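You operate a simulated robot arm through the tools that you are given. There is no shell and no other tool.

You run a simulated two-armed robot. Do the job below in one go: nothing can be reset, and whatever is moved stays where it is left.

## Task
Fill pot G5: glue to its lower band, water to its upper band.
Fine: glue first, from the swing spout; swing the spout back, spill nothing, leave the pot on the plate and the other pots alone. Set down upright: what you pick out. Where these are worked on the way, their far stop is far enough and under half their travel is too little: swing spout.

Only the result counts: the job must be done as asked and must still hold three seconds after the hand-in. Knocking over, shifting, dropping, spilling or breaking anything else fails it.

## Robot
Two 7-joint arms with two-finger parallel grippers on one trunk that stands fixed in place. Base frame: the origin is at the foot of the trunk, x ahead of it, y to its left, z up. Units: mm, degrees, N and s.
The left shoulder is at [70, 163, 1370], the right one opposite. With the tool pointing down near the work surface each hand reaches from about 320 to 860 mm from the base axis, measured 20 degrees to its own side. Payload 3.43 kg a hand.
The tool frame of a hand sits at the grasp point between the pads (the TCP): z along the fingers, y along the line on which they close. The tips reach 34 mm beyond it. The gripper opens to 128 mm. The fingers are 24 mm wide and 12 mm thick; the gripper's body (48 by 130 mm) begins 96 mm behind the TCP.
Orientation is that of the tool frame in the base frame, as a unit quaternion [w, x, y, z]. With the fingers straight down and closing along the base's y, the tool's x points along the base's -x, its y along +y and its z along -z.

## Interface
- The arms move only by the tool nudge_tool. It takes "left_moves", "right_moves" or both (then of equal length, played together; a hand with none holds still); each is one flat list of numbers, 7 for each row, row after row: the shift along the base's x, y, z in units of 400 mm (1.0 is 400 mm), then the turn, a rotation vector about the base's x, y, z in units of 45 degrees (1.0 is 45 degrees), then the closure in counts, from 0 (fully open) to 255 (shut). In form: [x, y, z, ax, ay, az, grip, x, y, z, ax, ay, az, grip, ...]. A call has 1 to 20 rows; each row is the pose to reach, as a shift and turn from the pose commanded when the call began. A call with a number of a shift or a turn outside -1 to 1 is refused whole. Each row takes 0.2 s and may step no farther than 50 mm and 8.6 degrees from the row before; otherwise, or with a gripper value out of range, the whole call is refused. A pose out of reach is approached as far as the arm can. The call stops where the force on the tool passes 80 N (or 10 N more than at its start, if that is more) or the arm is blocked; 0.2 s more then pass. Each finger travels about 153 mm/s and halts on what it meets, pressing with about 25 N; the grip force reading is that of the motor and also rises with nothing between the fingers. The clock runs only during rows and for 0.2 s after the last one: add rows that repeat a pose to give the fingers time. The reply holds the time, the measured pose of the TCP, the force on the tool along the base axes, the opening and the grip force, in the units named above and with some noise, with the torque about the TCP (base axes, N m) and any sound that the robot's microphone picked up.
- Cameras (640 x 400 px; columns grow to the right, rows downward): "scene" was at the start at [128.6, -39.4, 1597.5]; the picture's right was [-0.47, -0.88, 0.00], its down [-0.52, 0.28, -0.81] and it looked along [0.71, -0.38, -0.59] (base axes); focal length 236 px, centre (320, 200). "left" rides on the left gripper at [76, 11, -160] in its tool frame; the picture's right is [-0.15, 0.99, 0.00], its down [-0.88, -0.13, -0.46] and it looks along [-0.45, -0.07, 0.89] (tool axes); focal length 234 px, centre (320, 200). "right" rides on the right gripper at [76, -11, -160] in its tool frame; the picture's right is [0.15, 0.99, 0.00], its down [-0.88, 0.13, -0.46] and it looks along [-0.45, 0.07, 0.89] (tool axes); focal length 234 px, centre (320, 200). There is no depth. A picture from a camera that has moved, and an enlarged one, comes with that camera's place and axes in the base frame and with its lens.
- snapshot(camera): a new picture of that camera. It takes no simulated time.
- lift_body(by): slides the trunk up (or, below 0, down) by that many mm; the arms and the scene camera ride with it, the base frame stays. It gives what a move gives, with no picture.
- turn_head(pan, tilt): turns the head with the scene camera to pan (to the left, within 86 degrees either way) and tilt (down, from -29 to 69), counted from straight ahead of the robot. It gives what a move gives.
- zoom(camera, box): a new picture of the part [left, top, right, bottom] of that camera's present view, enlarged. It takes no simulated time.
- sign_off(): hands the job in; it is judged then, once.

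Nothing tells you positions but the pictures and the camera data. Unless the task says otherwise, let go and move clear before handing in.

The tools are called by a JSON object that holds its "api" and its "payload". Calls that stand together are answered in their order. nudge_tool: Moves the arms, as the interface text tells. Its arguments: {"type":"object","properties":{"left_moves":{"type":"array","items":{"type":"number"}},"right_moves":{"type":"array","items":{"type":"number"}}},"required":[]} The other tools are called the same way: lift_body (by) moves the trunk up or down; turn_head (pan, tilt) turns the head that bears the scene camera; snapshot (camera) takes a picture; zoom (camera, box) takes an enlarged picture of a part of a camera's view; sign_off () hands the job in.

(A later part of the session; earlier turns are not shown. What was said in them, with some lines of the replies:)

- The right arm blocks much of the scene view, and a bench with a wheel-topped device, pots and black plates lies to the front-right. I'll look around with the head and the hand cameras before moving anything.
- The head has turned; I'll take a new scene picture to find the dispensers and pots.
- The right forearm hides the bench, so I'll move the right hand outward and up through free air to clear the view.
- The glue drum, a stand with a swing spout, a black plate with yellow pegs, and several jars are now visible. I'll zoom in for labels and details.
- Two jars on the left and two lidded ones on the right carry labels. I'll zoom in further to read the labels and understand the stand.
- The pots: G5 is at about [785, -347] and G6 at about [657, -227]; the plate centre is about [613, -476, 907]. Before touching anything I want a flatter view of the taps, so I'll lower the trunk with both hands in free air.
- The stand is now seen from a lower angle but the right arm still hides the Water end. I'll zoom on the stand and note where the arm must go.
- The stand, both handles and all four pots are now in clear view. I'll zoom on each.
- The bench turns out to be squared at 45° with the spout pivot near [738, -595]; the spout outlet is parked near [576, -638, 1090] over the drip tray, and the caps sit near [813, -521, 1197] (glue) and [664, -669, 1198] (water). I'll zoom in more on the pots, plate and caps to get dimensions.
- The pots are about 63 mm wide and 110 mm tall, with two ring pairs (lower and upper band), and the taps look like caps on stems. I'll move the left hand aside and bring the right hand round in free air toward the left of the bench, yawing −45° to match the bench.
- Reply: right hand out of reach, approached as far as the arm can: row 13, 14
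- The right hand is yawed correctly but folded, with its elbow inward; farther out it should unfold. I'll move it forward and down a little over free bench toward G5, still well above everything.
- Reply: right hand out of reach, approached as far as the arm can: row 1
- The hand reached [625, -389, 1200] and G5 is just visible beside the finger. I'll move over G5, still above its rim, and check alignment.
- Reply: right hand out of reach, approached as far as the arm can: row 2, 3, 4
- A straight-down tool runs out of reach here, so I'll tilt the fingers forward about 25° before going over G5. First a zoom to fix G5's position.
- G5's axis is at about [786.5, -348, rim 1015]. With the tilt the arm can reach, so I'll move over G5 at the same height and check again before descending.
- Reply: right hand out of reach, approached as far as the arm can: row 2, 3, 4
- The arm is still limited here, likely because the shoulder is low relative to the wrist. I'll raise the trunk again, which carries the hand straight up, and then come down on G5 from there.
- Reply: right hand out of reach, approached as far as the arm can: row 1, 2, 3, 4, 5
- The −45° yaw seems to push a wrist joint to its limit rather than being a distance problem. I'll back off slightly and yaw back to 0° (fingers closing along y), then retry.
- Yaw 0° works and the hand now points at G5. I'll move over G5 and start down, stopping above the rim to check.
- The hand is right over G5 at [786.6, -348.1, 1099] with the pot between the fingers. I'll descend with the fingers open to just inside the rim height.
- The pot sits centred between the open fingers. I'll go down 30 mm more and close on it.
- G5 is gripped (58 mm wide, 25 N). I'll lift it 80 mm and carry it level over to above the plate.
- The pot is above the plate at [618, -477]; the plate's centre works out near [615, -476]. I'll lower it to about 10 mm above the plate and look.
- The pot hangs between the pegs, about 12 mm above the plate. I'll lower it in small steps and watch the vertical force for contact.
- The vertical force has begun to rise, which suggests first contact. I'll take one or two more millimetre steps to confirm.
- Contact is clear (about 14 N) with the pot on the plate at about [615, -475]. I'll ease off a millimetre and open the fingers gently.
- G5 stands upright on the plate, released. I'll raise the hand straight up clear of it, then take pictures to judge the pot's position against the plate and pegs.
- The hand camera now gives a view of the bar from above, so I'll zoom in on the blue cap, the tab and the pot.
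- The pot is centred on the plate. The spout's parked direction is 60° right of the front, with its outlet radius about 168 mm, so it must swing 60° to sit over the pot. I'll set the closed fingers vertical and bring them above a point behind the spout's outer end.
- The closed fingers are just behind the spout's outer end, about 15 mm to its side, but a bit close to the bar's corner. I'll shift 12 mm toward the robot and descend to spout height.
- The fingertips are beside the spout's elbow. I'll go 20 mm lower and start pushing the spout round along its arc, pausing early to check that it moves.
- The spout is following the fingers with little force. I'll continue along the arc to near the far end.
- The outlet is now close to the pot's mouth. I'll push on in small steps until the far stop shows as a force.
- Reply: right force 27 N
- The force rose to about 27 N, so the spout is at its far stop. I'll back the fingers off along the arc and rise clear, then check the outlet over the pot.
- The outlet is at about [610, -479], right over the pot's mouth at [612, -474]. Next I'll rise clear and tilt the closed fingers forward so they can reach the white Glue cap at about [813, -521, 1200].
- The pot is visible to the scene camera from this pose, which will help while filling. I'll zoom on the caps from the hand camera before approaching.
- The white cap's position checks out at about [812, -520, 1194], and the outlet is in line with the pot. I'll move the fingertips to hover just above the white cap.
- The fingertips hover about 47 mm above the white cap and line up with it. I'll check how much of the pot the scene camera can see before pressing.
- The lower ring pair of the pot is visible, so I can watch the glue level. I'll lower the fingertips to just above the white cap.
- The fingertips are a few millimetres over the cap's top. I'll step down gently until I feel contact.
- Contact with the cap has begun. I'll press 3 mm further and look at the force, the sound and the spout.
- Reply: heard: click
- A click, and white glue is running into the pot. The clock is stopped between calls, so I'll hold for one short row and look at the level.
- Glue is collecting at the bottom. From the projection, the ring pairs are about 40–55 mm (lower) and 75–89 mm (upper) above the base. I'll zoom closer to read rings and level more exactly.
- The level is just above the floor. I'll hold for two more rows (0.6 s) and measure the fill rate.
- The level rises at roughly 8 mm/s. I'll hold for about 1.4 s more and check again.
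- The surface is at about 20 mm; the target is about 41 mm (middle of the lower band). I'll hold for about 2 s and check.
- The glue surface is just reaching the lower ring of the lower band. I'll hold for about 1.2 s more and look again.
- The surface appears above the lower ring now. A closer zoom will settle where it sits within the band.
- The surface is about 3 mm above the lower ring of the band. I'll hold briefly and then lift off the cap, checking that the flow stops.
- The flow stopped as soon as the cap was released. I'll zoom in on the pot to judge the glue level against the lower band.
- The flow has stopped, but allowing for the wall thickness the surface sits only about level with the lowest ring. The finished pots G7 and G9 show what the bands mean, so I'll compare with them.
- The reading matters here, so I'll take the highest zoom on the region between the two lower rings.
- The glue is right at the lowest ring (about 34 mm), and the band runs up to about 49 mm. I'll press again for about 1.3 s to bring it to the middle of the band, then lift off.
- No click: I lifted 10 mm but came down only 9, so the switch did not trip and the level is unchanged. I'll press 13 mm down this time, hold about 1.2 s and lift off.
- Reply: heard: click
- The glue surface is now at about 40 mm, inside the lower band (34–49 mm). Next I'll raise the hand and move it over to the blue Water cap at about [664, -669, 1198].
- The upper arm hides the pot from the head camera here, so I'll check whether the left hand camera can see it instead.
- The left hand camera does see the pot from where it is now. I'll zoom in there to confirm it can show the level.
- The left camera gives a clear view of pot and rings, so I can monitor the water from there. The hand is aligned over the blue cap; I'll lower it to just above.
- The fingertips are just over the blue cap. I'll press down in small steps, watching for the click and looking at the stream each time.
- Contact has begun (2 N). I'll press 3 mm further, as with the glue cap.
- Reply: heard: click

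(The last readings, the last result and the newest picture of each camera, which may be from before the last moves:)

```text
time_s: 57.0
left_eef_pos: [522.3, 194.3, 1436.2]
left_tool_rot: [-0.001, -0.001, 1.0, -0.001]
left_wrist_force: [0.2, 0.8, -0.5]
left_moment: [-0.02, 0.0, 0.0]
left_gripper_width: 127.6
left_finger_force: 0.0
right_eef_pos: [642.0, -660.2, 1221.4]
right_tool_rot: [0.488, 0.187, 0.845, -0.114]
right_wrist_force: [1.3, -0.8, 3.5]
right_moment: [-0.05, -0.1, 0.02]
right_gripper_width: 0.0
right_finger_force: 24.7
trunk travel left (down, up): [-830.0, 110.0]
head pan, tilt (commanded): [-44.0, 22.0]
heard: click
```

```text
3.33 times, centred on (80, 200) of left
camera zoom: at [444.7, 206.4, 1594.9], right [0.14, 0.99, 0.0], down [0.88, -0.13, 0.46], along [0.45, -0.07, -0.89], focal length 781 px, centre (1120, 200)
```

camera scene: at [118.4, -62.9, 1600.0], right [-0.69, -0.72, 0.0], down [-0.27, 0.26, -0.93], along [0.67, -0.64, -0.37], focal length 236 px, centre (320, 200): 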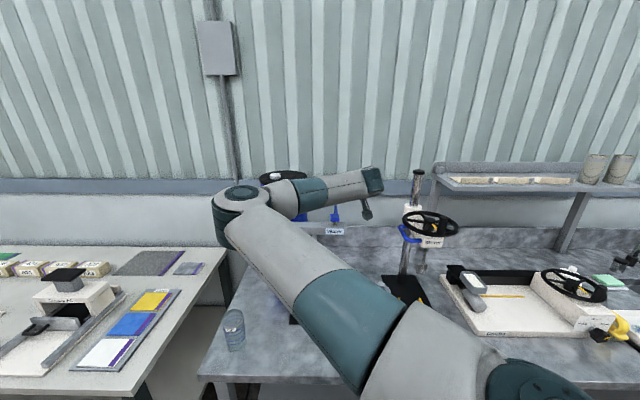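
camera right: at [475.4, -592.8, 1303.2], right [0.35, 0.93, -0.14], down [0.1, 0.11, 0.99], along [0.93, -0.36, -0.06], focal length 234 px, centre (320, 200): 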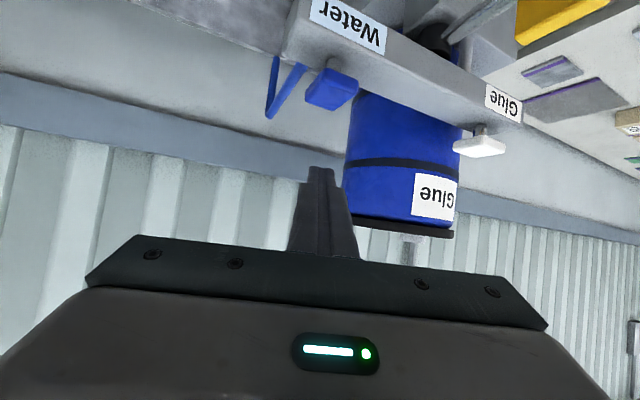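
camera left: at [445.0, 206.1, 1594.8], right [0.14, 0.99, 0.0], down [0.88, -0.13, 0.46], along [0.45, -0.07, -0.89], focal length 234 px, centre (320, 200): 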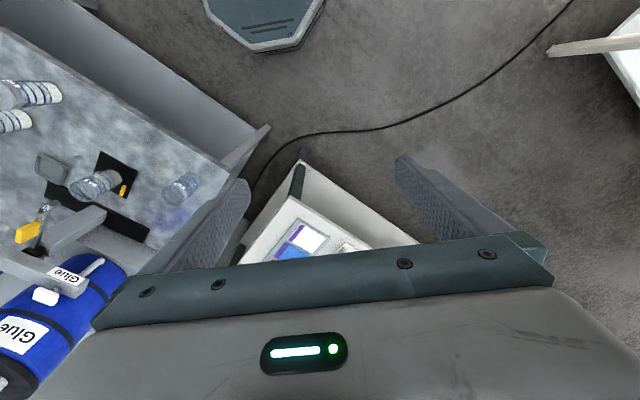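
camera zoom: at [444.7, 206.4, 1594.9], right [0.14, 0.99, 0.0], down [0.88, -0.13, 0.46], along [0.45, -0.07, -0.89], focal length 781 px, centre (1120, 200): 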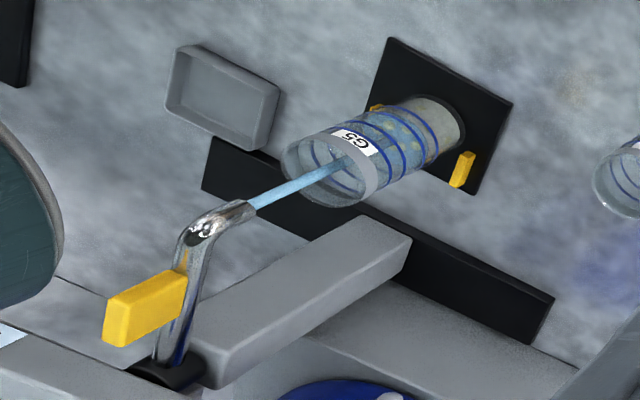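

Water is running into the pot. I'll zoom on the level and then hold in short intervals.

{"api": "zoom", "payload": {"camera": "left", "box": [70, 155, 130, 205]}}

{"api": "nudge_tool", "payload": {"right_moves": [0, 0, 0, 0, 0, 0, 255, 0, 0, 0, 0, 0, 0, 255]}}

{"api": "zoom", "payload": {"camera": "left", "box": [70, 155, 130, 205]}}

```text
8.00 times, centred on (100, 180) of left
camera zoom: at [444.7, 206.4, 1594.9], right [0.14, 0.99, 0.0], down [0.88, -0.13, 0.46], along [0.45, -0.07, -0.89], focal length 1873 px, centre (2080, 360)
```

zoom: 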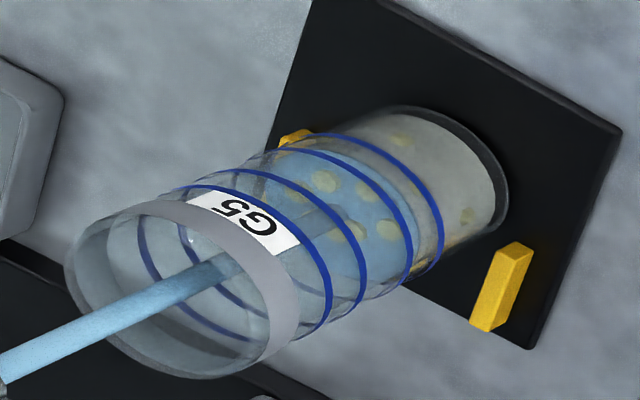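

```text
time_s: 57.6
left_eef_pos: [521.6, 195.0, 1436.0]
left_tool_rot: [0.0, -0.001, 1.0, -0.001]
left_wrist_force: [0.0, 0.7, -0.1]
left_moment: [0.03, 0.0, 0.01]
left_gripper_width: 127.9
left_finger_force: 0.1
right_eef_pos: [640.8, -659.9, 1221.5]
right_tool_rot: [0.487, 0.187, 0.846, -0.114]
right_wrist_force: [1.1, -0.1, 3.3]
right_moment: [-0.08, -0.12, 0.0]
right_gripper_width: 0.1
right_finger_force: 24.6
trunk travel left (down, up): [-830.0, 110.0]
head pan, tilt (commanded): [-44.0, 22.0]
```

```text
8.00 times, centred on (100, 180) of left
camera zoom: at [444.6, 206.5, 1594.8], right [0.14, 0.99, 0.0], down [0.88, -0.13, 0.46], along [0.45, -0.07, -0.89], focal length 1873 px, centre (2080, 360)
```

zoom: 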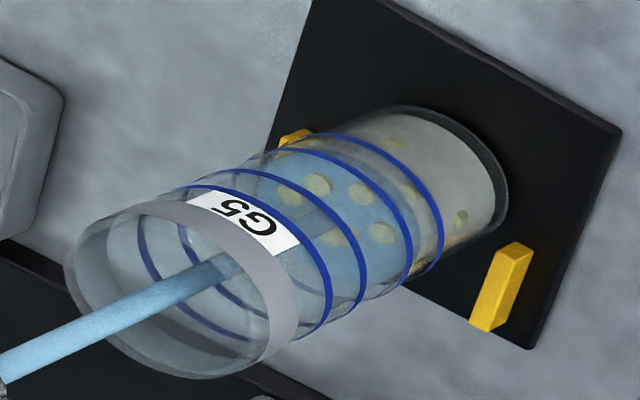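

The water surface is visible as a blue disc and the projected ring positions match the picture. I'll hold about 1.6 s and re-measure.

{"api": "nudge_tool", "payload": {"right_moves": [0, 0, 0, 0, 0, 0, 255, 0, 0, 0, 0, 0, 0, 255, 0, 0, 0, 0, 0, 0, 255, 0, 0, 0, 0, 0, 0, 255, 0, 0, 0, 0, 0, 0, 255, 0, 0, 0, 0, 0, 0, 255, 0, 0, 0, 0, 0, 0, 255]}}

{"api": "zoom", "payload": {"camera": "left", "box": [70, 155, 130, 205]}}

{"api": "zoom", "payload": {"camera": "left", "box": [96, 168, 126, 196]}}

```text
time_s: 59.2
left_eef_pos: [521.3, 195.1, 1435.3]
left_tool_rot: [0.0, -0.001, 1.0, -0.001]
left_wrist_force: [-0.3, 0.6, 0.4]
left_moment: [0.0, 0.0, -0.01]
left_gripper_width: 128.0
left_finger_force: 0.2
right_eef_pos: [641.9, -659.6, 1221.2]
right_tool_rot: [0.487, 0.186, 0.846, -0.113]
right_wrist_force: [1.4, -0.8, 3.4]
right_moment: [-0.04, -0.1, -0.01]
right_gripper_width: 0.1
right_finger_force: 25.2
trunk travel left (down, up): [-830.0, 110.0]
head pan, tilt (commanded): [-44.0, 22.0]
```

```text
8.00 times, centred on (100, 180) of left
camera zoom: at [444.6, 206.5, 1594.8], right [0.14, 0.99, 0.0], down [0.88, -0.13, 0.46], along [0.45, -0.07, -0.89], focal length 1873 px, centre (2080, 360)
```

zoom: 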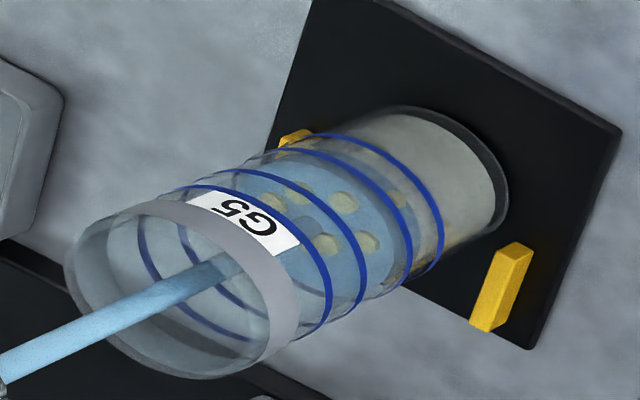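

```text
14.29 times, centred on (111, 182) of left
camera zoom: at [444.6, 206.5, 1594.8], right [0.14, 0.99, 0.0], down [0.88, -0.13, 0.46], along [0.45, -0.07, -0.89], focal length 3345 px, centre (3306, 457)
```

zoom: 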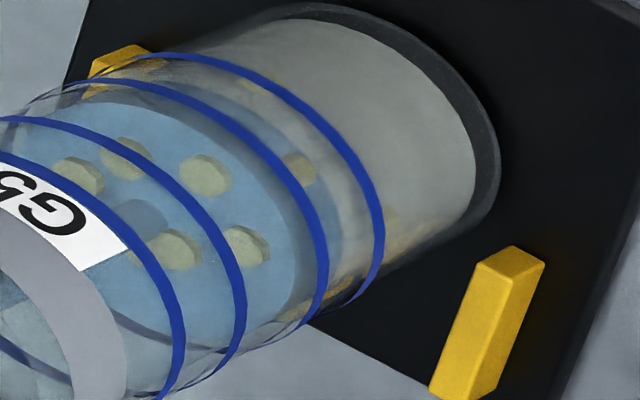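

The surface is at about 51 mm, rising just under 5 mm/s; the upper band is about 69–84 mm with its middle at 77. I'll hold about 3 s and re-check.

{"api": "nudge_tool", "payload": {"right_moves": [0, 0, 0, 0, 0, 0, 255, 0, 0, 0, 0, 0, 0, 255, 0, 0, 0, 0, 0, 0, 255, 0, 0, 0, 0, 0, 0, 255, 0, 0, 0, 0, 0, 0, 255, 0, 0, 0, 0, 0, 0, 255, 0, 0, 0, 0, 0, 0, 255, 0, 0, 0, 0, 0, 0, 255, 0, 0, 0, 0, 0, 0, 255, 0, 0, 0, 0, 0, 0, 255, 0, 0, 0, 0, 0, 0, 255, 0, 0, 0, 0, 0, 0, 255, 0, 0, 0, 0, 0, 0, 255]}}

{"api": "zoom", "payload": {"camera": "left", "box": [90, 168, 120, 196]}}

{"api": "zoom", "payload": {"camera": "left", "box": [70, 155, 130, 205]}}

```text
time_s: 62.0
left_eef_pos: [521.5, 195.4, 1435.6]
left_tool_rot: [0.0, -0.001, 1.0, -0.001]
left_wrist_force: [0.7, 0.1, -0.8]
left_moment: [0.01, -0.02, 0.0]
left_gripper_width: 128.1
left_finger_force: 0.1
right_eef_pos: [641.6, -658.5, 1222.5]
right_tool_rot: [0.487, 0.186, 0.845, -0.114]
right_wrist_force: [1.1, -0.4, 4.2]
right_moment: [-0.04, -0.09, 0.03]
right_gripper_width: 0.0
right_finger_force: 25.3
trunk travel left (down, up): [-830.0, 110.0]
head pan, tilt (commanded): [-44.0, 22.0]
```

```text
14.29 times, centred on (105, 182) of left
camera zoom: at [444.5, 206.5, 1594.9], right [0.14, 0.99, 0.0], down [0.88, -0.13, 0.46], along [0.45, -0.07, -0.89], focal length 3345 px, centre (3391, 457)
```

zoom: 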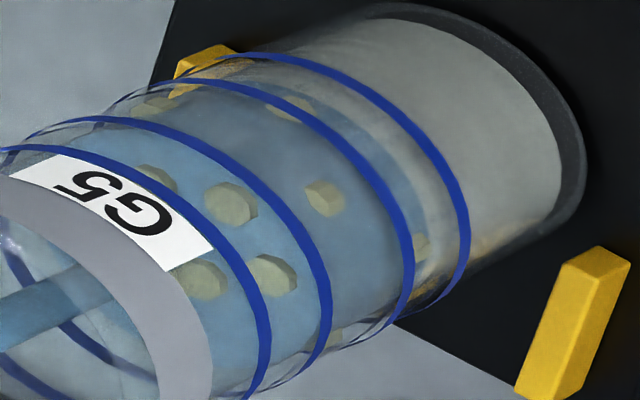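

```text
8.00 times, centred on (100, 180) of left
camera zoom: at [444.5, 206.5, 1594.9], right [0.14, 0.99, 0.0], down [0.88, -0.13, 0.46], along [0.45, -0.07, -0.89], focal length 1873 px, centre (2080, 360)
```

zoom: 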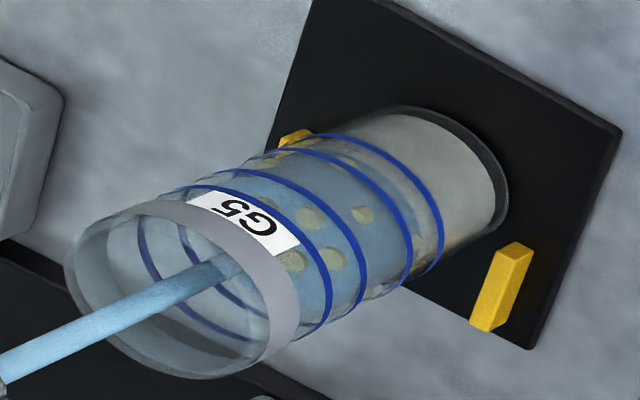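

The surface edge is now hidden right behind the lower ring of the upper band, about 65 mm. I'll hold about 1.6 s more and check.

{"api": "nudge_tool", "payload": {"right_moves": [0, 0, 0, 0, 0, 0, 255, 0, 0, 0, 0, 0, 0, 255, 0, 0, 0, 0, 0, 0, 255, 0, 0, 0, 0, 0, 0, 255, 0, 0, 0, 0, 0, 0, 255, 0, 0, 0, 0, 0, 0, 255, 0, 0, 0, 0, 0, 0, 255]}}

{"api": "zoom", "payload": {"camera": "left", "box": [84, 168, 114, 196]}}

{"api": "zoom", "payload": {"camera": "left", "box": [70, 155, 130, 205]}}

```text
time_s: 63.6
left_eef_pos: [520.5, 194.5, 1434.6]
left_tool_rot: [0.001, 0.0, 1.0, -0.001]
left_wrist_force: [0.6, 0.2, 0.0]
left_moment: [0.01, 0.0, 0.01]
left_gripper_width: 128.1
left_finger_force: 0.1
right_eef_pos: [641.0, -658.9, 1222.9]
right_tool_rot: [0.487, 0.188, 0.846, -0.115]
right_wrist_force: [-0.3, -0.2, 2.4]
right_moment: [-0.04, -0.08, 0.03]
right_gripper_width: 0.0
right_finger_force: 25.3
trunk travel left (down, up): [-830.0, 110.0]
head pan, tilt (commanded): [-44.0, 22.0]
```

```text
14.29 times, centred on (99, 182) of left
camera zoom: at [444.5, 206.5, 1594.9], right [0.14, 0.99, 0.0], down [0.88, -0.13, 0.46], along [0.45, -0.07, -0.89], focal length 3345 px, centre (3477, 457)
```

zoom: 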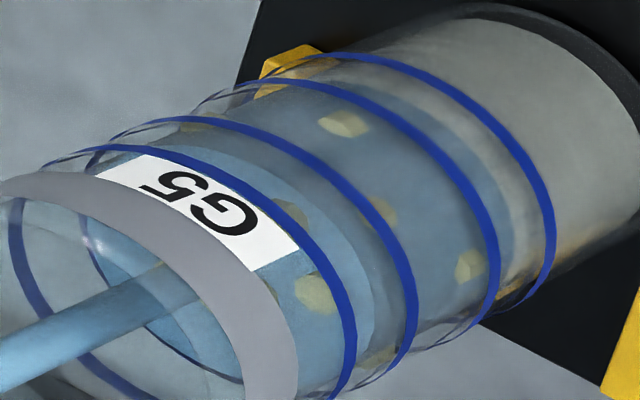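

```text
8.00 times, centred on (100, 180) of left
camera zoom: at [444.5, 206.5, 1594.9], right [0.14, 0.99, 0.0], down [0.88, -0.13, 0.46], along [0.45, -0.07, -0.89], focal length 1873 px, centre (2080, 360)
```

zoom: 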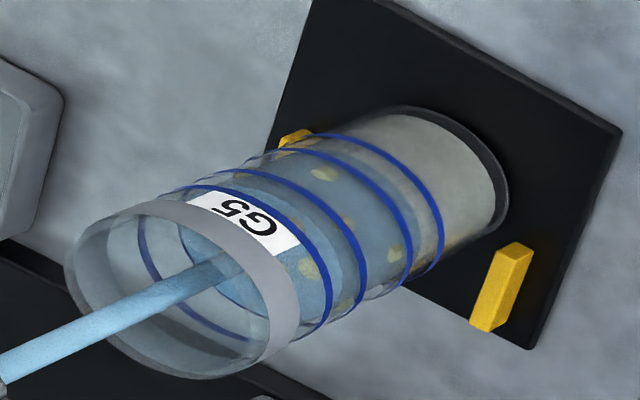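

The surface is now visibly between the two upper rings, at about 73–74 mm. I'll hold 0.4 s more and then lift off the cap.

{"api": "nudge_tool", "payload": {"right_moves": [0, 0, 0, 0, 0, 0, 255, 0, 0, 0, 0, 0, 0, 255, 0, 0, 0.0375, 0, 0, 0, 255]}}

{"api": "zoom", "payload": {"camera": "left", "box": [84, 168, 114, 196]}}

{"api": "zoom", "payload": {"camera": "left", "box": [10, 140, 150, 260]}}

```text
time_s: 64.4
left_eef_pos: [521.8, 194.0, 1436.3]
left_tool_rot: [0.0, 0.0, 1.0, -0.001]
left_wrist_force: [-0.1, -0.1, -0.2]
left_moment: [-0.02, -0.02, 0.0]
left_gripper_width: 128.1
left_finger_force: 0.0
right_eef_pos: [641.9, -659.6, 1235.8]
right_tool_rot: [0.487, 0.186, 0.846, -0.113]
right_wrist_force: [0.2, 0.0, -0.4]
right_moment: [-0.04, 0.0, -0.02]
right_gripper_width: 0.0
right_finger_force: 24.5
trunk travel left (down, up): [-830.0, 110.0]
head pan, tilt (commanded): [-44.0, 22.0]
```

```text
14.29 times, centred on (99, 182) of left
camera zoom: at [444.4, 206.2, 1594.8], right [0.15, 0.99, 0.0], down [0.88, -0.13, 0.46], along [0.45, -0.07, -0.89], focal length 3345 px, centre (3477, 457)
```

zoom: 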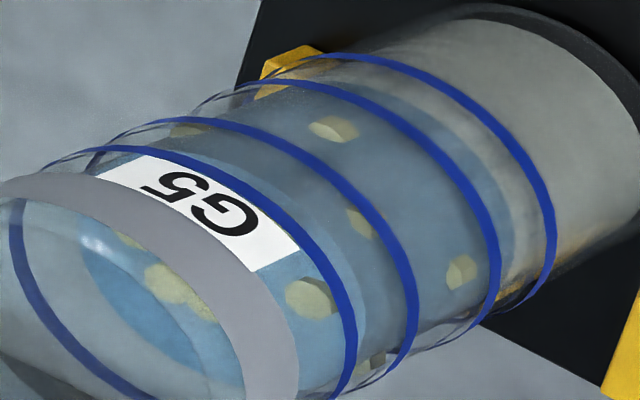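

```text
3.33 times, centred on (80, 200) of left
camera zoom: at [444.4, 206.2, 1594.8], right [0.15, 0.99, 0.0], down [0.88, -0.13, 0.46], along [0.45, -0.07, -0.89], focal length 781 px, centre (1120, 200)
```

zoom: 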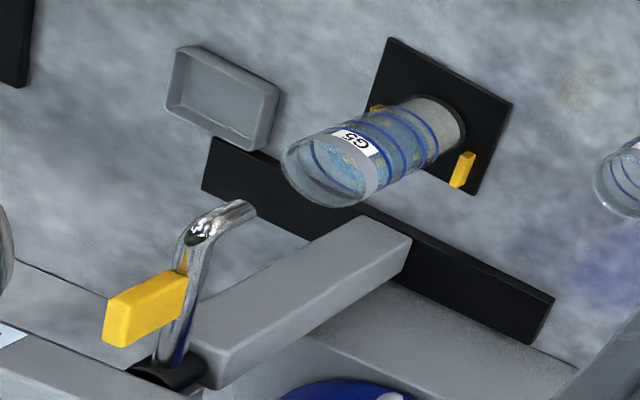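

The water surface is at about 77–78 mm, in the middle of the upper band, and the flow has stopped. Now I'll raise the hand, bring the fingers back to vertical, and get ready to swing the spout back.

{"api": "nudge_tool", "payload": {"right_moves": [0, 0, 0.12, 0, 0, 0, 255, 0, 0, 0.24, 0, 0, 0, 255, -0.03, 0.08, 0.26, 0.0302, 0.1309, 0.0523, 255, -0.06, 0.16, 0.26, 0.0604, 0.2618, 0.1047, 255, -0.1, 0.25, 0.26, 0.0906, 0.3928, 0.157, 255, -0.13, 0.33, 0.26, 0.1208, 0.5237, 0.2094, 255, -0.155, 0.35, 0.26, 0.151, 0.6546, 0.2617, 255]}}

{"api": "nudge_tool", "payload": {"right_moves": [0, 0, 0, 0.0302, 0.1309, 0.0523, 255, 0, 0, 0, 0.0604, 0.2618, 0.1047, 255, 0, 0, 0, 0.0906, 0.3928, 0.157, 255, 0, 0, 0, 0.1208, 0.5237, 0.2094, 255, 0, 0, 0, 0.151, 0.6546, 0.2617, 255]}}

{"api": "snapshot", "payload": {"camera": "right"}}

{"api": "snapshot", "payload": {"camera": "scene"}}

```text
time_s: 66.0
left_eef_pos: [521.6, 194.0, 1434.4]
left_tool_rot: [0.0, -0.001, 1.0, 0.0]
left_wrist_force: [-0.1, 0.1, 0.1]
left_moment: [-0.01, 0.03, 0.0]
left_gripper_width: 128.1
left_finger_force: 0.0
right_eef_pos: [579.6, -519.0, 1341.9]
right_tool_rot: [0.252, 0.093, 0.962, -0.057]
right_wrist_force: [-0.3, 0.0, -0.5]
right_moment: [0.0, -0.03, 0.03]
right_gripper_width: 0.1
right_finger_force: 25.0
trunk travel left (down, up): [-830.0, 110.0]
head pan, tilt (commanded): [-44.0, 22.0]
```

```text
time_s: 67.2
left_eef_pos: [521.7, 194.0, 1435.0]
left_tool_rot: [0.0, -0.001, 1.0, 0.0]
left_wrist_force: [0.1, -0.2, 0.0]
left_moment: [-0.02, 0.02, -0.03]
left_gripper_width: 128.0
left_finger_force: 0.1
right_eef_pos: [580.6, -520.0, 1340.8]
right_tool_rot: [-0.001, -0.008, 1.0, 0.004]
right_wrist_force: [0.4, 0.0, -0.6]
right_moment: [0.02, 0.03, 0.0]
right_gripper_width: 0.0
right_finger_force: 24.7
trunk travel left (down, up): [-830.0, 110.0]
head pan, tilt (commanded): [-44.0, 22.0]
```

```text
taken
camera right: at [504.0, -531.6, 1500.4], right [-0.16, 0.99, 0.01], down [0.88, 0.14, 0.45], along [0.45, 0.08, -0.89], focal length 234 px, centre (320, 200)
```

right: 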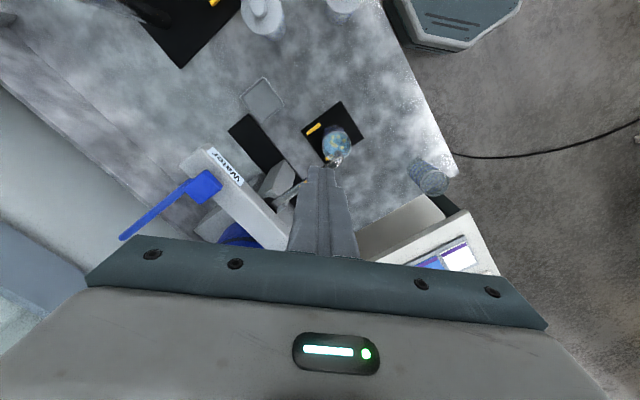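

```text
taken
camera scene: at [119.2, -63.8, 1599.9], right [-0.69, -0.72, 0.0], down [-0.27, 0.26, -0.93], along [0.67, -0.64, -0.38], focal length 236 px, centre (320, 200)
```

scene: 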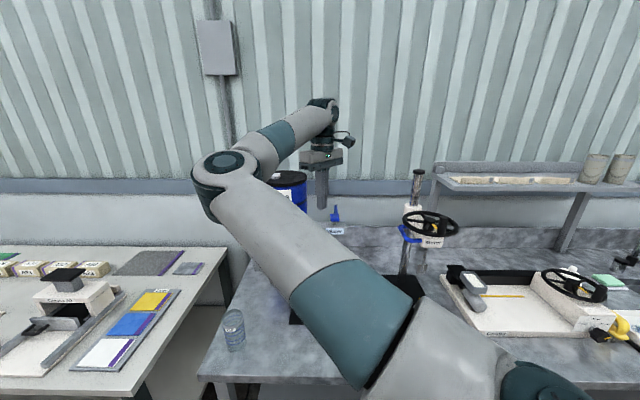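

The fingers are vertical again. I'll move them over to the left side of the spout and come down beside its outer end, above the pot's rim height.

{"api": "nudge_tool", "payload": {"right_moves": [0.05, 0.04, -0.05, 0, 0, 0, 255, 0.1, 0.085, -0.1, 0, 0, 0, 255, 0.15, 0.13, -0.16, 0, 0, 0, 255, 0.1935, 0.16, -0.22, 0, 0, 0, 255]}}

{"api": "snapshot", "payload": {"camera": "right"}}

{"api": "zoom", "payload": {"camera": "left", "box": [0, 100, 200, 280]}}

```text
time_s: 68.2
left_eef_pos: [522.9, 194.9, 1434.5]
left_tool_rot: [0.0, 0.0, 1.0, 0.0]
left_wrist_force: [0.1, -0.5, 0.5]
left_moment: [0.0, -0.01, 0.0]
left_gripper_width: 128.0
left_finger_force: 0.0
right_eef_pos: [659.5, -454.2, 1252.6]
right_tool_rot: [-0.001, -0.008, 1.0, 0.004]
right_wrist_force: [0.3, -0.2, -0.2]
right_moment: [-0.01, 0.01, -0.03]
right_gripper_width: 0.1
right_finger_force: 25.0
trunk travel left (down, up): [-830.0, 110.0]
head pan, tilt (commanded): [-44.0, 22.0]
```

```text
taken
camera right: at [581.9, -465.7, 1412.3], right [-0.16, 0.99, 0.01], down [0.88, 0.14, 0.46], along [0.45, 0.08, -0.89], focal length 234 px, centre (320, 200)
```

right: 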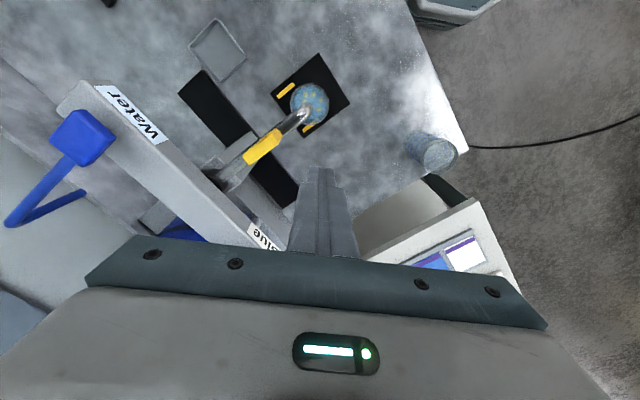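

```text
2.22 times, centred on (100, 190) of left
camera zoom: at [446.1, 206.4, 1594.4], right [0.15, 0.99, 0.0], down [0.88, -0.13, 0.46], along [0.45, -0.07, -0.89], focal length 520 px, centre (809, 222)
```

zoom: 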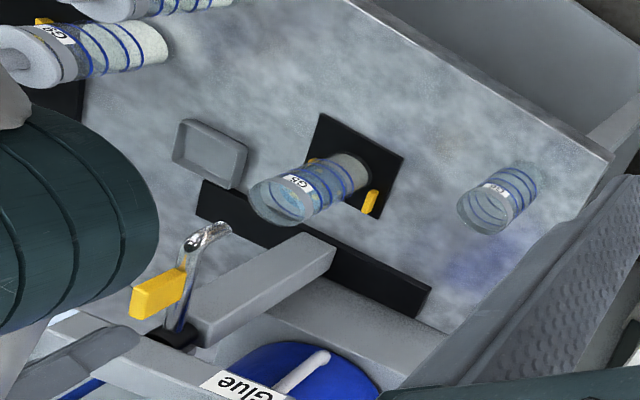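

The fingers are about 20 mm to the left of the spout. I'll descend to spout height there.

{"api": "nudge_tool", "payload": {"right_moves": [0, 0, -0.09, 0, 0, 0, 255, 0, 0, -0.18, 0, 0, 0, 255, 0, 0, -0.27, 0, 0, 0, 255, 0, 0, -0.345, 0, 0, 0, 255]}}

{"api": "snapshot", "payload": {"camera": "right"}}

{"api": "zoom", "payload": {"camera": "left", "box": [0, 100, 200, 280]}}

```text
time_s: 69.2
left_eef_pos: [523.2, 194.0, 1433.9]
left_tool_rot: [0.0, -0.001, 1.0, 0.001]
left_wrist_force: [0.1, 0.7, 0.3]
left_moment: [0.01, 0.04, -0.01]
left_gripper_width: 128.3
left_finger_force: 0.0
right_eef_pos: [658.2, -457.6, 1114.4]
right_tool_rot: [0.0, -0.008, 1.0, 0.003]
right_wrist_force: [0.8, 0.7, -0.4]
right_moment: [0.01, 0.01, -0.04]
right_gripper_width: 0.0
right_finger_force: 24.6
trunk travel left (down, up): [-830.0, 110.0]
head pan, tilt (commanded): [-44.0, 22.0]
```

```text
taken
camera right: at [580.7, -469.0, 1272.7], right [-0.16, 0.99, 0.01], down [0.88, 0.14, 0.46], along [0.45, 0.08, -0.89], focal length 234 px, centre (320, 200)
```

right: 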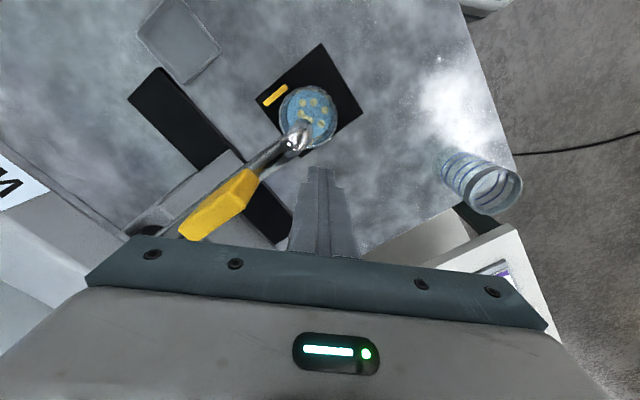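

```text
2.22 times, centred on (100, 190) of left
camera zoom: at [445.5, 205.7, 1594.7], right [0.15, 0.99, 0.0], down [0.88, -0.13, 0.46], along [0.45, -0.07, -0.89], focal length 520 px, centre (809, 222)
```

zoom: 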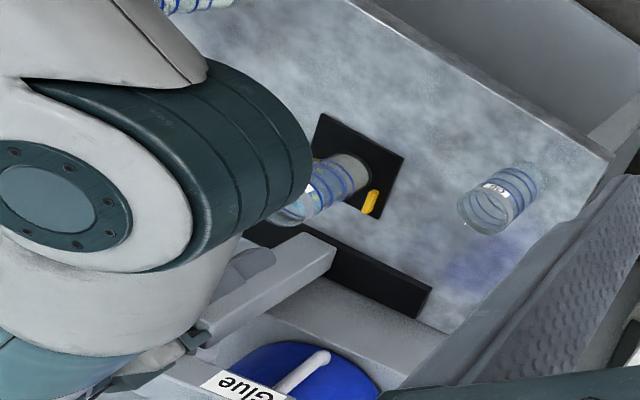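

The fingers are beside the spout's outer end. I'll push it back along its arc, first to about 40°, and check.

{"api": "nudge_tool", "payload": {"right_moves": [-0.0308, -0.027, 0, 0, 0, 0, 255, -0.0578, -0.0488, 0, 0, 0, 0, 255, -0.0823, -0.0723, 0, 0, 0, 0, 255, -0.1055, -0.099, 0, 0, 0, 0, 255, -0.125, -0.1253, 0, 0, 0, 0, 255, -0.1435, -0.1565, 0, 0, 0, 0, 255, -0.1583, -0.1863, 0, 0, 0, 0, 255, -0.171, -0.2203, 0, 0, 0, 0, 255, -0.1803, -0.2525, 0, 0, 0, 0, 255]}}

{"api": "snapshot", "payload": {"camera": "right"}}

{"api": "zoom", "payload": {"camera": "left", "box": [0, 100, 200, 280]}}

```text
time_s: 71.2
left_eef_pos: [522.0, 193.4, 1434.8]
left_tool_rot: [0.0, 0.0, 1.0, 0.0]
left_wrist_force: [-0.2, -0.6, -0.2]
left_moment: [-0.01, 0.01, 0.03]
left_gripper_width: 127.9
left_finger_force: 0.1
right_eef_pos: [585.6, -557.8, 1115.0]
right_tool_rot: [0.001, -0.008, 1.0, 0.004]
right_wrist_force: [-0.6, -0.2, 0.8]
right_moment: [-0.01, -0.03, -0.03]
right_gripper_width: 0.0
right_finger_force: 25.1
trunk travel left (down, up): [-830.0, 110.0]
head pan, tilt (commanded): [-44.0, 22.0]
```

```text
taken
camera right: at [507.7, -568.9, 1274.2], right [-0.16, 0.99, 0.01], down [0.88, 0.14, 0.46], along [0.45, 0.08, -0.89], focal length 234 px, centre (320, 200)
```

right: 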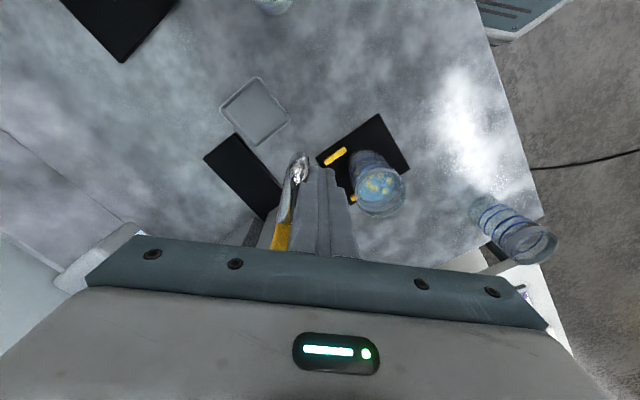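

```text
2.22 times, centred on (100, 190) of left
camera zoom: at [444.7, 205.4, 1595.0], right [0.14, 0.99, 0.0], down [0.88, -0.13, 0.46], along [0.45, -0.07, -0.89], focal length 520 px, centre (809, 222)
```

zoom: 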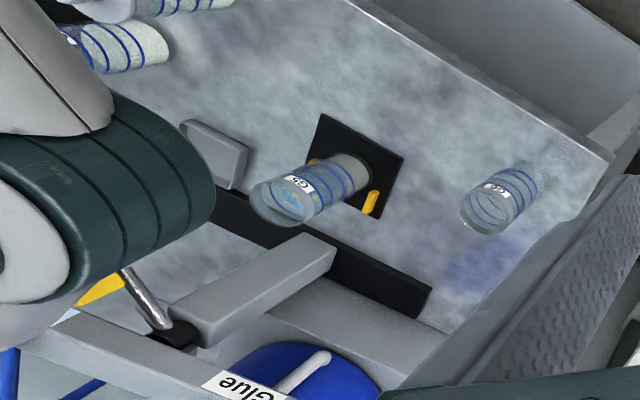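

The spout is following back over the tray side. I'll continue to near its parked angle.

{"api": "nudge_tool", "payload": {"right_moves": [-0.0053, -0.0373, 0, 0, 0, 0, 255, -0.0085, -0.0708, 0, 0, 0, 0, 255, -0.0093, -0.099, 0, 0, 0, 0, 255, -0.0073, -0.1273, 0, 0, 0, 0, 255, -0.005, -0.1483, 0, 0, 0, 0, 255]}}

{"api": "snapshot", "payload": {"camera": "right"}}

```text
time_s: 72.4
left_eef_pos: [521.7, 193.5, 1436.1]
left_tool_rot: [0.0, -0.001, 1.0, 0.0]
left_wrist_force: [0.0, -0.2, 0.3]
left_moment: [0.03, 0.0, -0.01]
left_gripper_width: 128.1
left_finger_force: 0.1
right_eef_pos: [582.9, -615.5, 1115.8]
right_tool_rot: [0.0, -0.007, 1.0, 0.003]
right_wrist_force: [0.5, -0.1, -0.5]
right_moment: [0.01, 0.01, -0.01]
right_gripper_width: 0.2
right_finger_force: 25.0
trunk travel left (down, up): [-830.0, 110.0]
head pan, tilt (commanded): [-44.0, 22.0]
```

```text
taken
camera right: at [505.6, -628.3, 1274.8], right [-0.16, 0.99, 0.01], down [0.88, 0.14, 0.46], along [0.45, 0.08, -0.89], focal length 234 px, centre (320, 200)
```

right: 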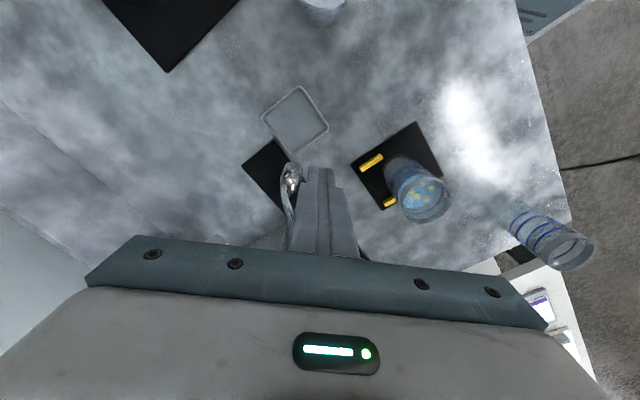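

No stop felt yet. I'll push on in small steps until the force shows the parked stop.

{"api": "nudge_tool", "payload": {"right_moves": [0.0025, -0.011, 0, 0, 0, 0, 255, 0.0038, -0.0175, 0, 0, 0, 0, 255, 0.0053, -0.0243, 0, 0, 0, 0, 255]}}

```text
time_s: 73.2
left_eef_pos: [521.3, 195.1, 1435.4]
left_tool_rot: [0.0, 0.0, 1.0, -0.001]
left_wrist_force: [0.3, -0.4, 0.7]
left_moment: [0.02, 0.0, -0.01]
left_gripper_width: 128.0
left_finger_force: 0.0
right_eef_pos: [584.5, -623.9, 1115.5]
right_tool_rot: [-0.001, -0.008, 1.0, 0.003]
right_wrist_force: [-4.2, 7.9, -0.3]
right_moment: [0.05, -0.01, 0.04]
right_gripper_width: 0.0
right_finger_force: 24.6
trunk travel left (down, up): [-830.0, 110.0]
head pan, tilt (commanded): [-44.0, 22.0]
```

Some force is building. Two more millimetres will tell whether this is the stop.

{"api": "nudge_tool", "payload": {"right_moves": [0.0013, -0.005, 0, 0, 0, 0, 255, 0.0013, -0.008, 0, 0, 0, 0, 255]}}

{"api": "zoom", "payload": {"camera": "right", "box": [220, 80, 380, 260]}}

```text
time_s: 73.8
left_eef_pos: [519.7, 198.7, 1435.6]
left_tool_rot: [0.001, -0.001, 1.0, -0.001]
left_wrist_force: [0.1, 0.0, -0.6]
left_moment: [-0.02, 0.0, -0.03]
left_gripper_width: 128.0
left_finger_force: 0.0
right_eef_pos: [584.0, -624.1, 1116.5]
right_tool_rot: [-0.001, -0.009, 1.0, 0.005]
right_wrist_force: [-12.2, 22.0, -12.0]
right_moment: [0.13, 0.12, 0.14]
right_gripper_width: 0.0
right_finger_force: 25.1
trunk travel left (down, up): [-830.0, 110.0]
head pan, tilt (commanded): [-44.0, 22.0]
```

```text
2.22 times, centred on (300, 170) of right
camera zoom: at [508.0, -636.1, 1275.0], right [-0.16, 0.99, 0.01], down [0.88, 0.14, 0.46], along [0.45, 0.08, -0.89], focal length 520 px, centre (364, 267)
```

zoom: 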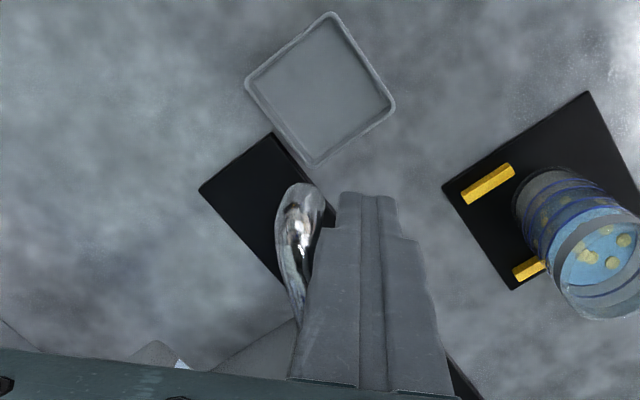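

The force jumped to about 27 N with no more motion, so the spout is back at its parked stop. I'll back the fingers off and rise clear.

{"api": "nudge_tool", "payload": {"right_moves": [-0.01, 0.02, 0, 0, 0, 0, 255, -0.02, 0.06, 0, 0, 0, 0, 255, -0.03, 0.08, 0.08, 0, 0, 0, 255, -0.03, 0.08, 0.18, 0, 0, 0, 255, -0.05, 0.08, 0.28, 0, 0, 0, 255, -0.1, 0.08, 0.4, 0, 0, 0, 255]}}

{"api": "snapshot", "payload": {"camera": "right"}}

{"api": "zoom", "payload": {"camera": "left", "box": [0, 100, 200, 280]}}

```text
refused: row 6 steps farther than a row can; nothing moved
```

```text
taken
camera right: at [508.0, -636.1, 1275.0], right [-0.16, 0.99, 0.01], down [0.88, 0.14, 0.46], along [0.45, 0.08, -0.89], focal length 234 px, centre (320, 200)
```

right: 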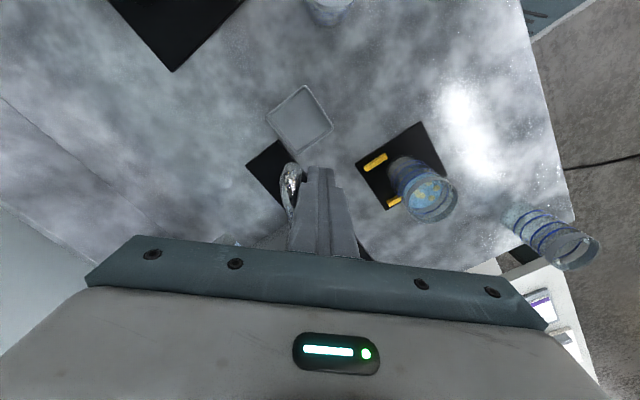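

```text
2.22 times, centred on (100, 190) of left
camera zoom: at [443.4, 209.8, 1594.5], right [0.14, 0.99, 0.0], down [0.88, -0.13, 0.46], along [0.45, -0.07, -0.89], focal length 520 px, centre (809, 222)
```

zoom: 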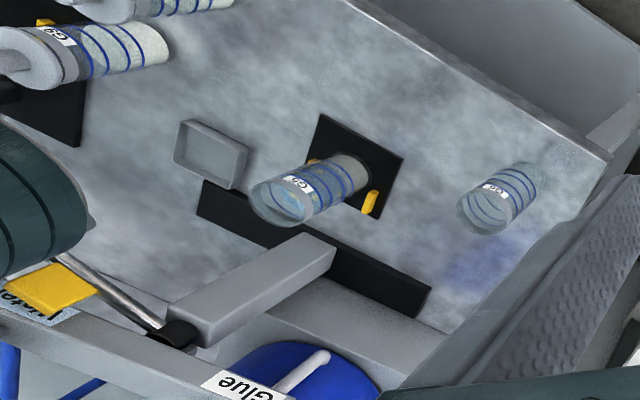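

One row stepped too far and the call was refused; nothing moved. I'll repeat it with smaller steps.

{"api": "nudge_tool", "payload": {"right_moves": [-0.01, 0.02, 0, 0, 0, 0, 255, -0.02, 0.06, 0, 0, 0, 0, 255, -0.03, 0.08, 0.08, 0, 0, 0, 255, -0.03, 0.08, 0.18, 0, 0, 0, 255, -0.05, 0.08, 0.28, 0, 0, 0, 255, -0.08, 0.08, 0.38, 0, 0, 0, 255, -0.1, 0.08, 0.46, 0, 0, 0, 255]}}

{"api": "snapshot", "payload": {"camera": "right"}}

{"api": "zoom", "payload": {"camera": "left", "box": [0, 100, 200, 280]}}

```text
time_s: 75.4
left_eef_pos: [521.0, 194.6, 1435.8]
left_tool_rot: [0.0, -0.001, 1.0, -0.001]
left_wrist_force: [-0.3, -0.2, -0.4]
left_moment: [-0.01, -0.03, 0.03]
left_gripper_width: 127.9
left_finger_force: 0.0
right_eef_pos: [543.5, -595.4, 1300.0]
right_tool_rot: [-0.001, -0.007, 1.0, 0.003]
right_wrist_force: [0.4, -0.4, -0.2]
right_moment: [-0.01, -0.02, 0.02]
right_gripper_width: 0.0
right_finger_force: 24.6
trunk travel left (down, up): [-830.0, 110.0]
head pan, tilt (commanded): [-44.0, 22.0]
```

```text
taken
camera right: at [466.5, -606.8, 1459.5], right [-0.16, 0.99, 0.01], down [0.88, 0.14, 0.46], along [0.45, 0.08, -0.89], focal length 234 px, centre (320, 200)
```

right: 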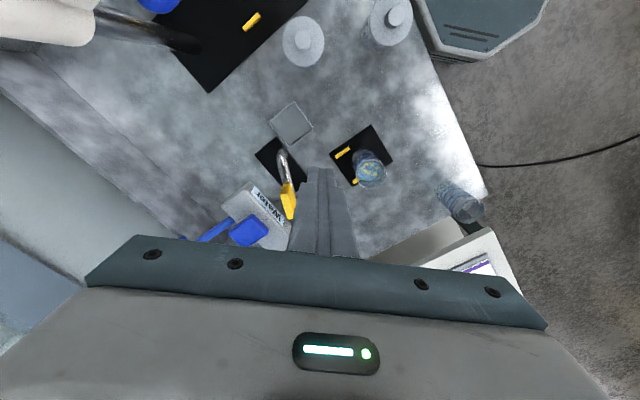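

```text
2.22 times, centred on (100, 190) of left
camera zoom: at [443.8, 206.1, 1595.1], right [0.14, 0.99, 0.0], down [0.88, -0.13, 0.46], along [0.45, -0.07, -0.89], focal length 520 px, centre (809, 222)
```

zoom: 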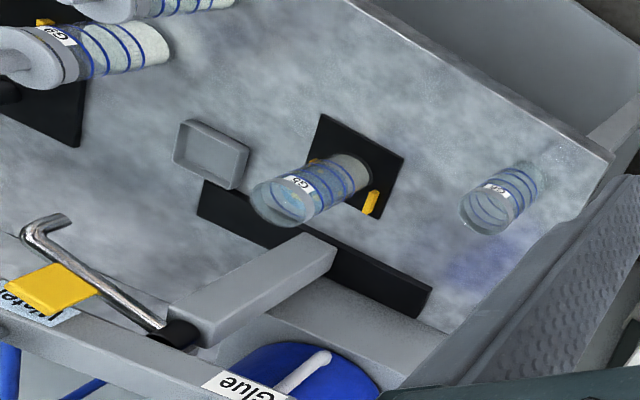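

The spout is parked over the tray again and the pot stands untouched on the plate. I'll withdraw the right hand to its free starting area and then inspect the pot and surroundings.

{"api": "nudge_tool", "payload": {"right_moves": [0, 0.03, 0.1, 0, 0, 0, 255, -0.02, 0.08, 0.2, 0, 0, 0, 255, -0.08, 0.16, 0.26, 0, 0, 0, 200, -0.16, 0.22, 0.3, 0, 0, 0, 120, -0.25, 0.28, 0.33, 0, 0, 0, 60, -0.35, 0.33, 0.34, 0, 0, 0, 0, -0.45, 0.37, 0.34, 0, 0, 0, 0, -0.55, 0.4, 0.34, 0, 0, 0, 0, -0.635, 0.4, 0.34, 0, 0, 0, 0]}}

{"api": "snapshot", "payload": {"camera": "scene"}}

{"api": "zoom", "payload": {"camera": "left", "box": [70, 155, 130, 205]}}

```text
time_s: 77.4
left_eef_pos: [520.7, 192.9, 1435.5]
left_tool_rot: [0.0, -0.001, 1.0, 0.0]
left_wrist_force: [-0.5, -0.3, 0.1]
left_moment: [0.02, -0.03, -0.02]
left_gripper_width: 127.8
left_finger_force: 0.0
right_eef_pos: [288.9, -437.2, 1434.9]
right_tool_rot: [0.001, -0.008, 1.0, 0.004]
right_wrist_force: [0.0, -0.8, 0.3]
right_moment: [0.02, 0.0, 0.02]
right_gripper_width: 127.9
right_finger_force: 0.1
trunk travel left (down, up): [-830.0, 110.0]
head pan, tilt (commanded): [-44.0, 22.0]
```

```text
taken
camera scene: at [117.3, -64.2, 1600.0], right [-0.69, -0.72, 0.0], down [-0.27, 0.26, -0.93], along [0.67, -0.64, -0.38], focal length 236 px, centre (320, 200)
```

scene: 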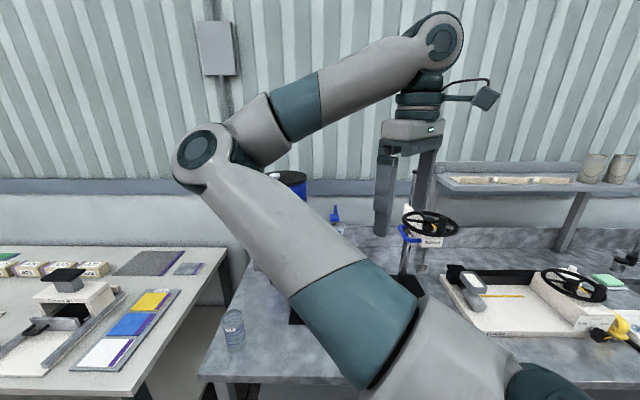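

```text
8.00 times, centred on (100, 180) of left
camera zoom: at [443.9, 204.8, 1595.3], right [0.14, 0.99, 0.0], down [0.88, -0.13, 0.46], along [0.45, -0.07, -0.89], focal length 1873 px, centre (2080, 360)
```

zoom: 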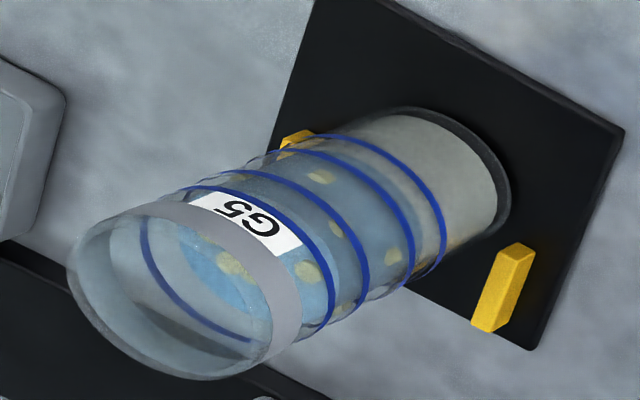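

I'll zoom closer on both surfaces from the left camera to confirm the glue and water levels against the rings.

{"api": "zoom", "payload": {"camera": "left", "box": [100, 166, 126, 192]}}

{"api": "zoom", "payload": {"camera": "left", "box": [86, 172, 112, 198]}}

```text
15.38 times, centred on (113, 179) of left
camera zoom: at [443.9, 204.8, 1595.3], right [0.14, 0.99, 0.0], down [0.88, -0.13, 0.46], along [0.45, -0.07, -0.89], focal length 3603 px, centre (3505, 523)
```

zoom: 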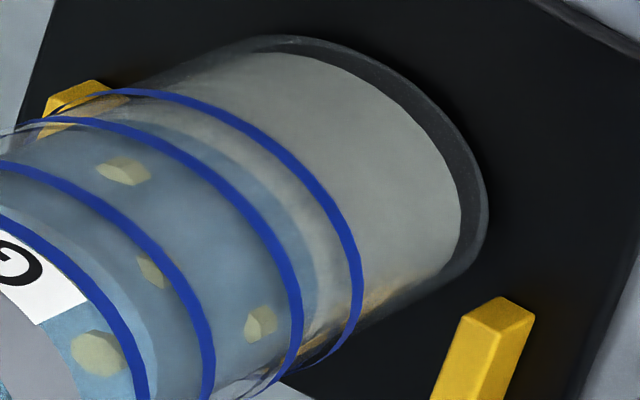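

```text
15.38 times, centred on (99, 185) of left
camera zoom: at [443.9, 204.8, 1595.3], right [0.14, 0.99, 0.0], down [0.88, -0.13, 0.46], along [0.45, -0.07, -0.89], focal length 3603 px, centre (3720, 431)
```

zoom: 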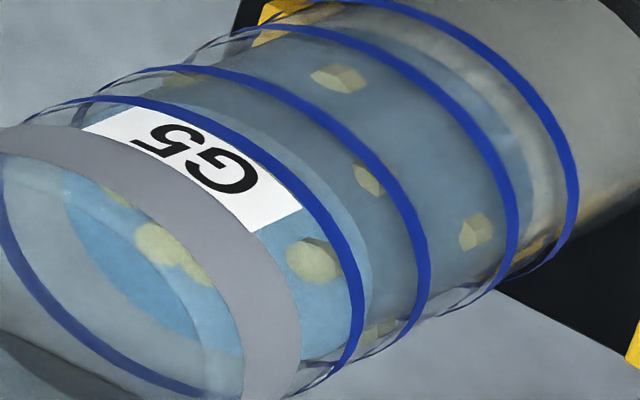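

From close up, the glue surface sits at about 40 mm (lower band 34–49 mm) and the water surface at about 77 mm (upper band 69–84 mm). The spout is parked over the tray, G5 stands upright on the plate, I can see no spills, the other pots are in place, and both hands are clear, so I'll hand in.

{"api": "sign_off", "payload": {}}

```text
The job is handed in.
```

I filled pot G5: glue first to its lower band, then water to its upper band, both from the swing spout. I've handed the job in. No verdict came back.

- **Levels:** The pictures put the glue at about 40 mm above the base, in a lower band of about 34–49 mm. The water surface is at about 77 mm, in an upper band of about 69–84 mm.
- **Spout:** I swung it to its far stop for filling, then back to its parked stop over the drip tray.
- **Pot and bench:** G5 stands upright in the middle of the plate. The pictures showed no spills, and pots G6, G7 and G9 had not moved.
- **Hands:** The right hand has let go of the pot, and both hands are clear.

The glue took two pours: the first stopped right at the lowest ring, so I topped it up with a second before adding water.
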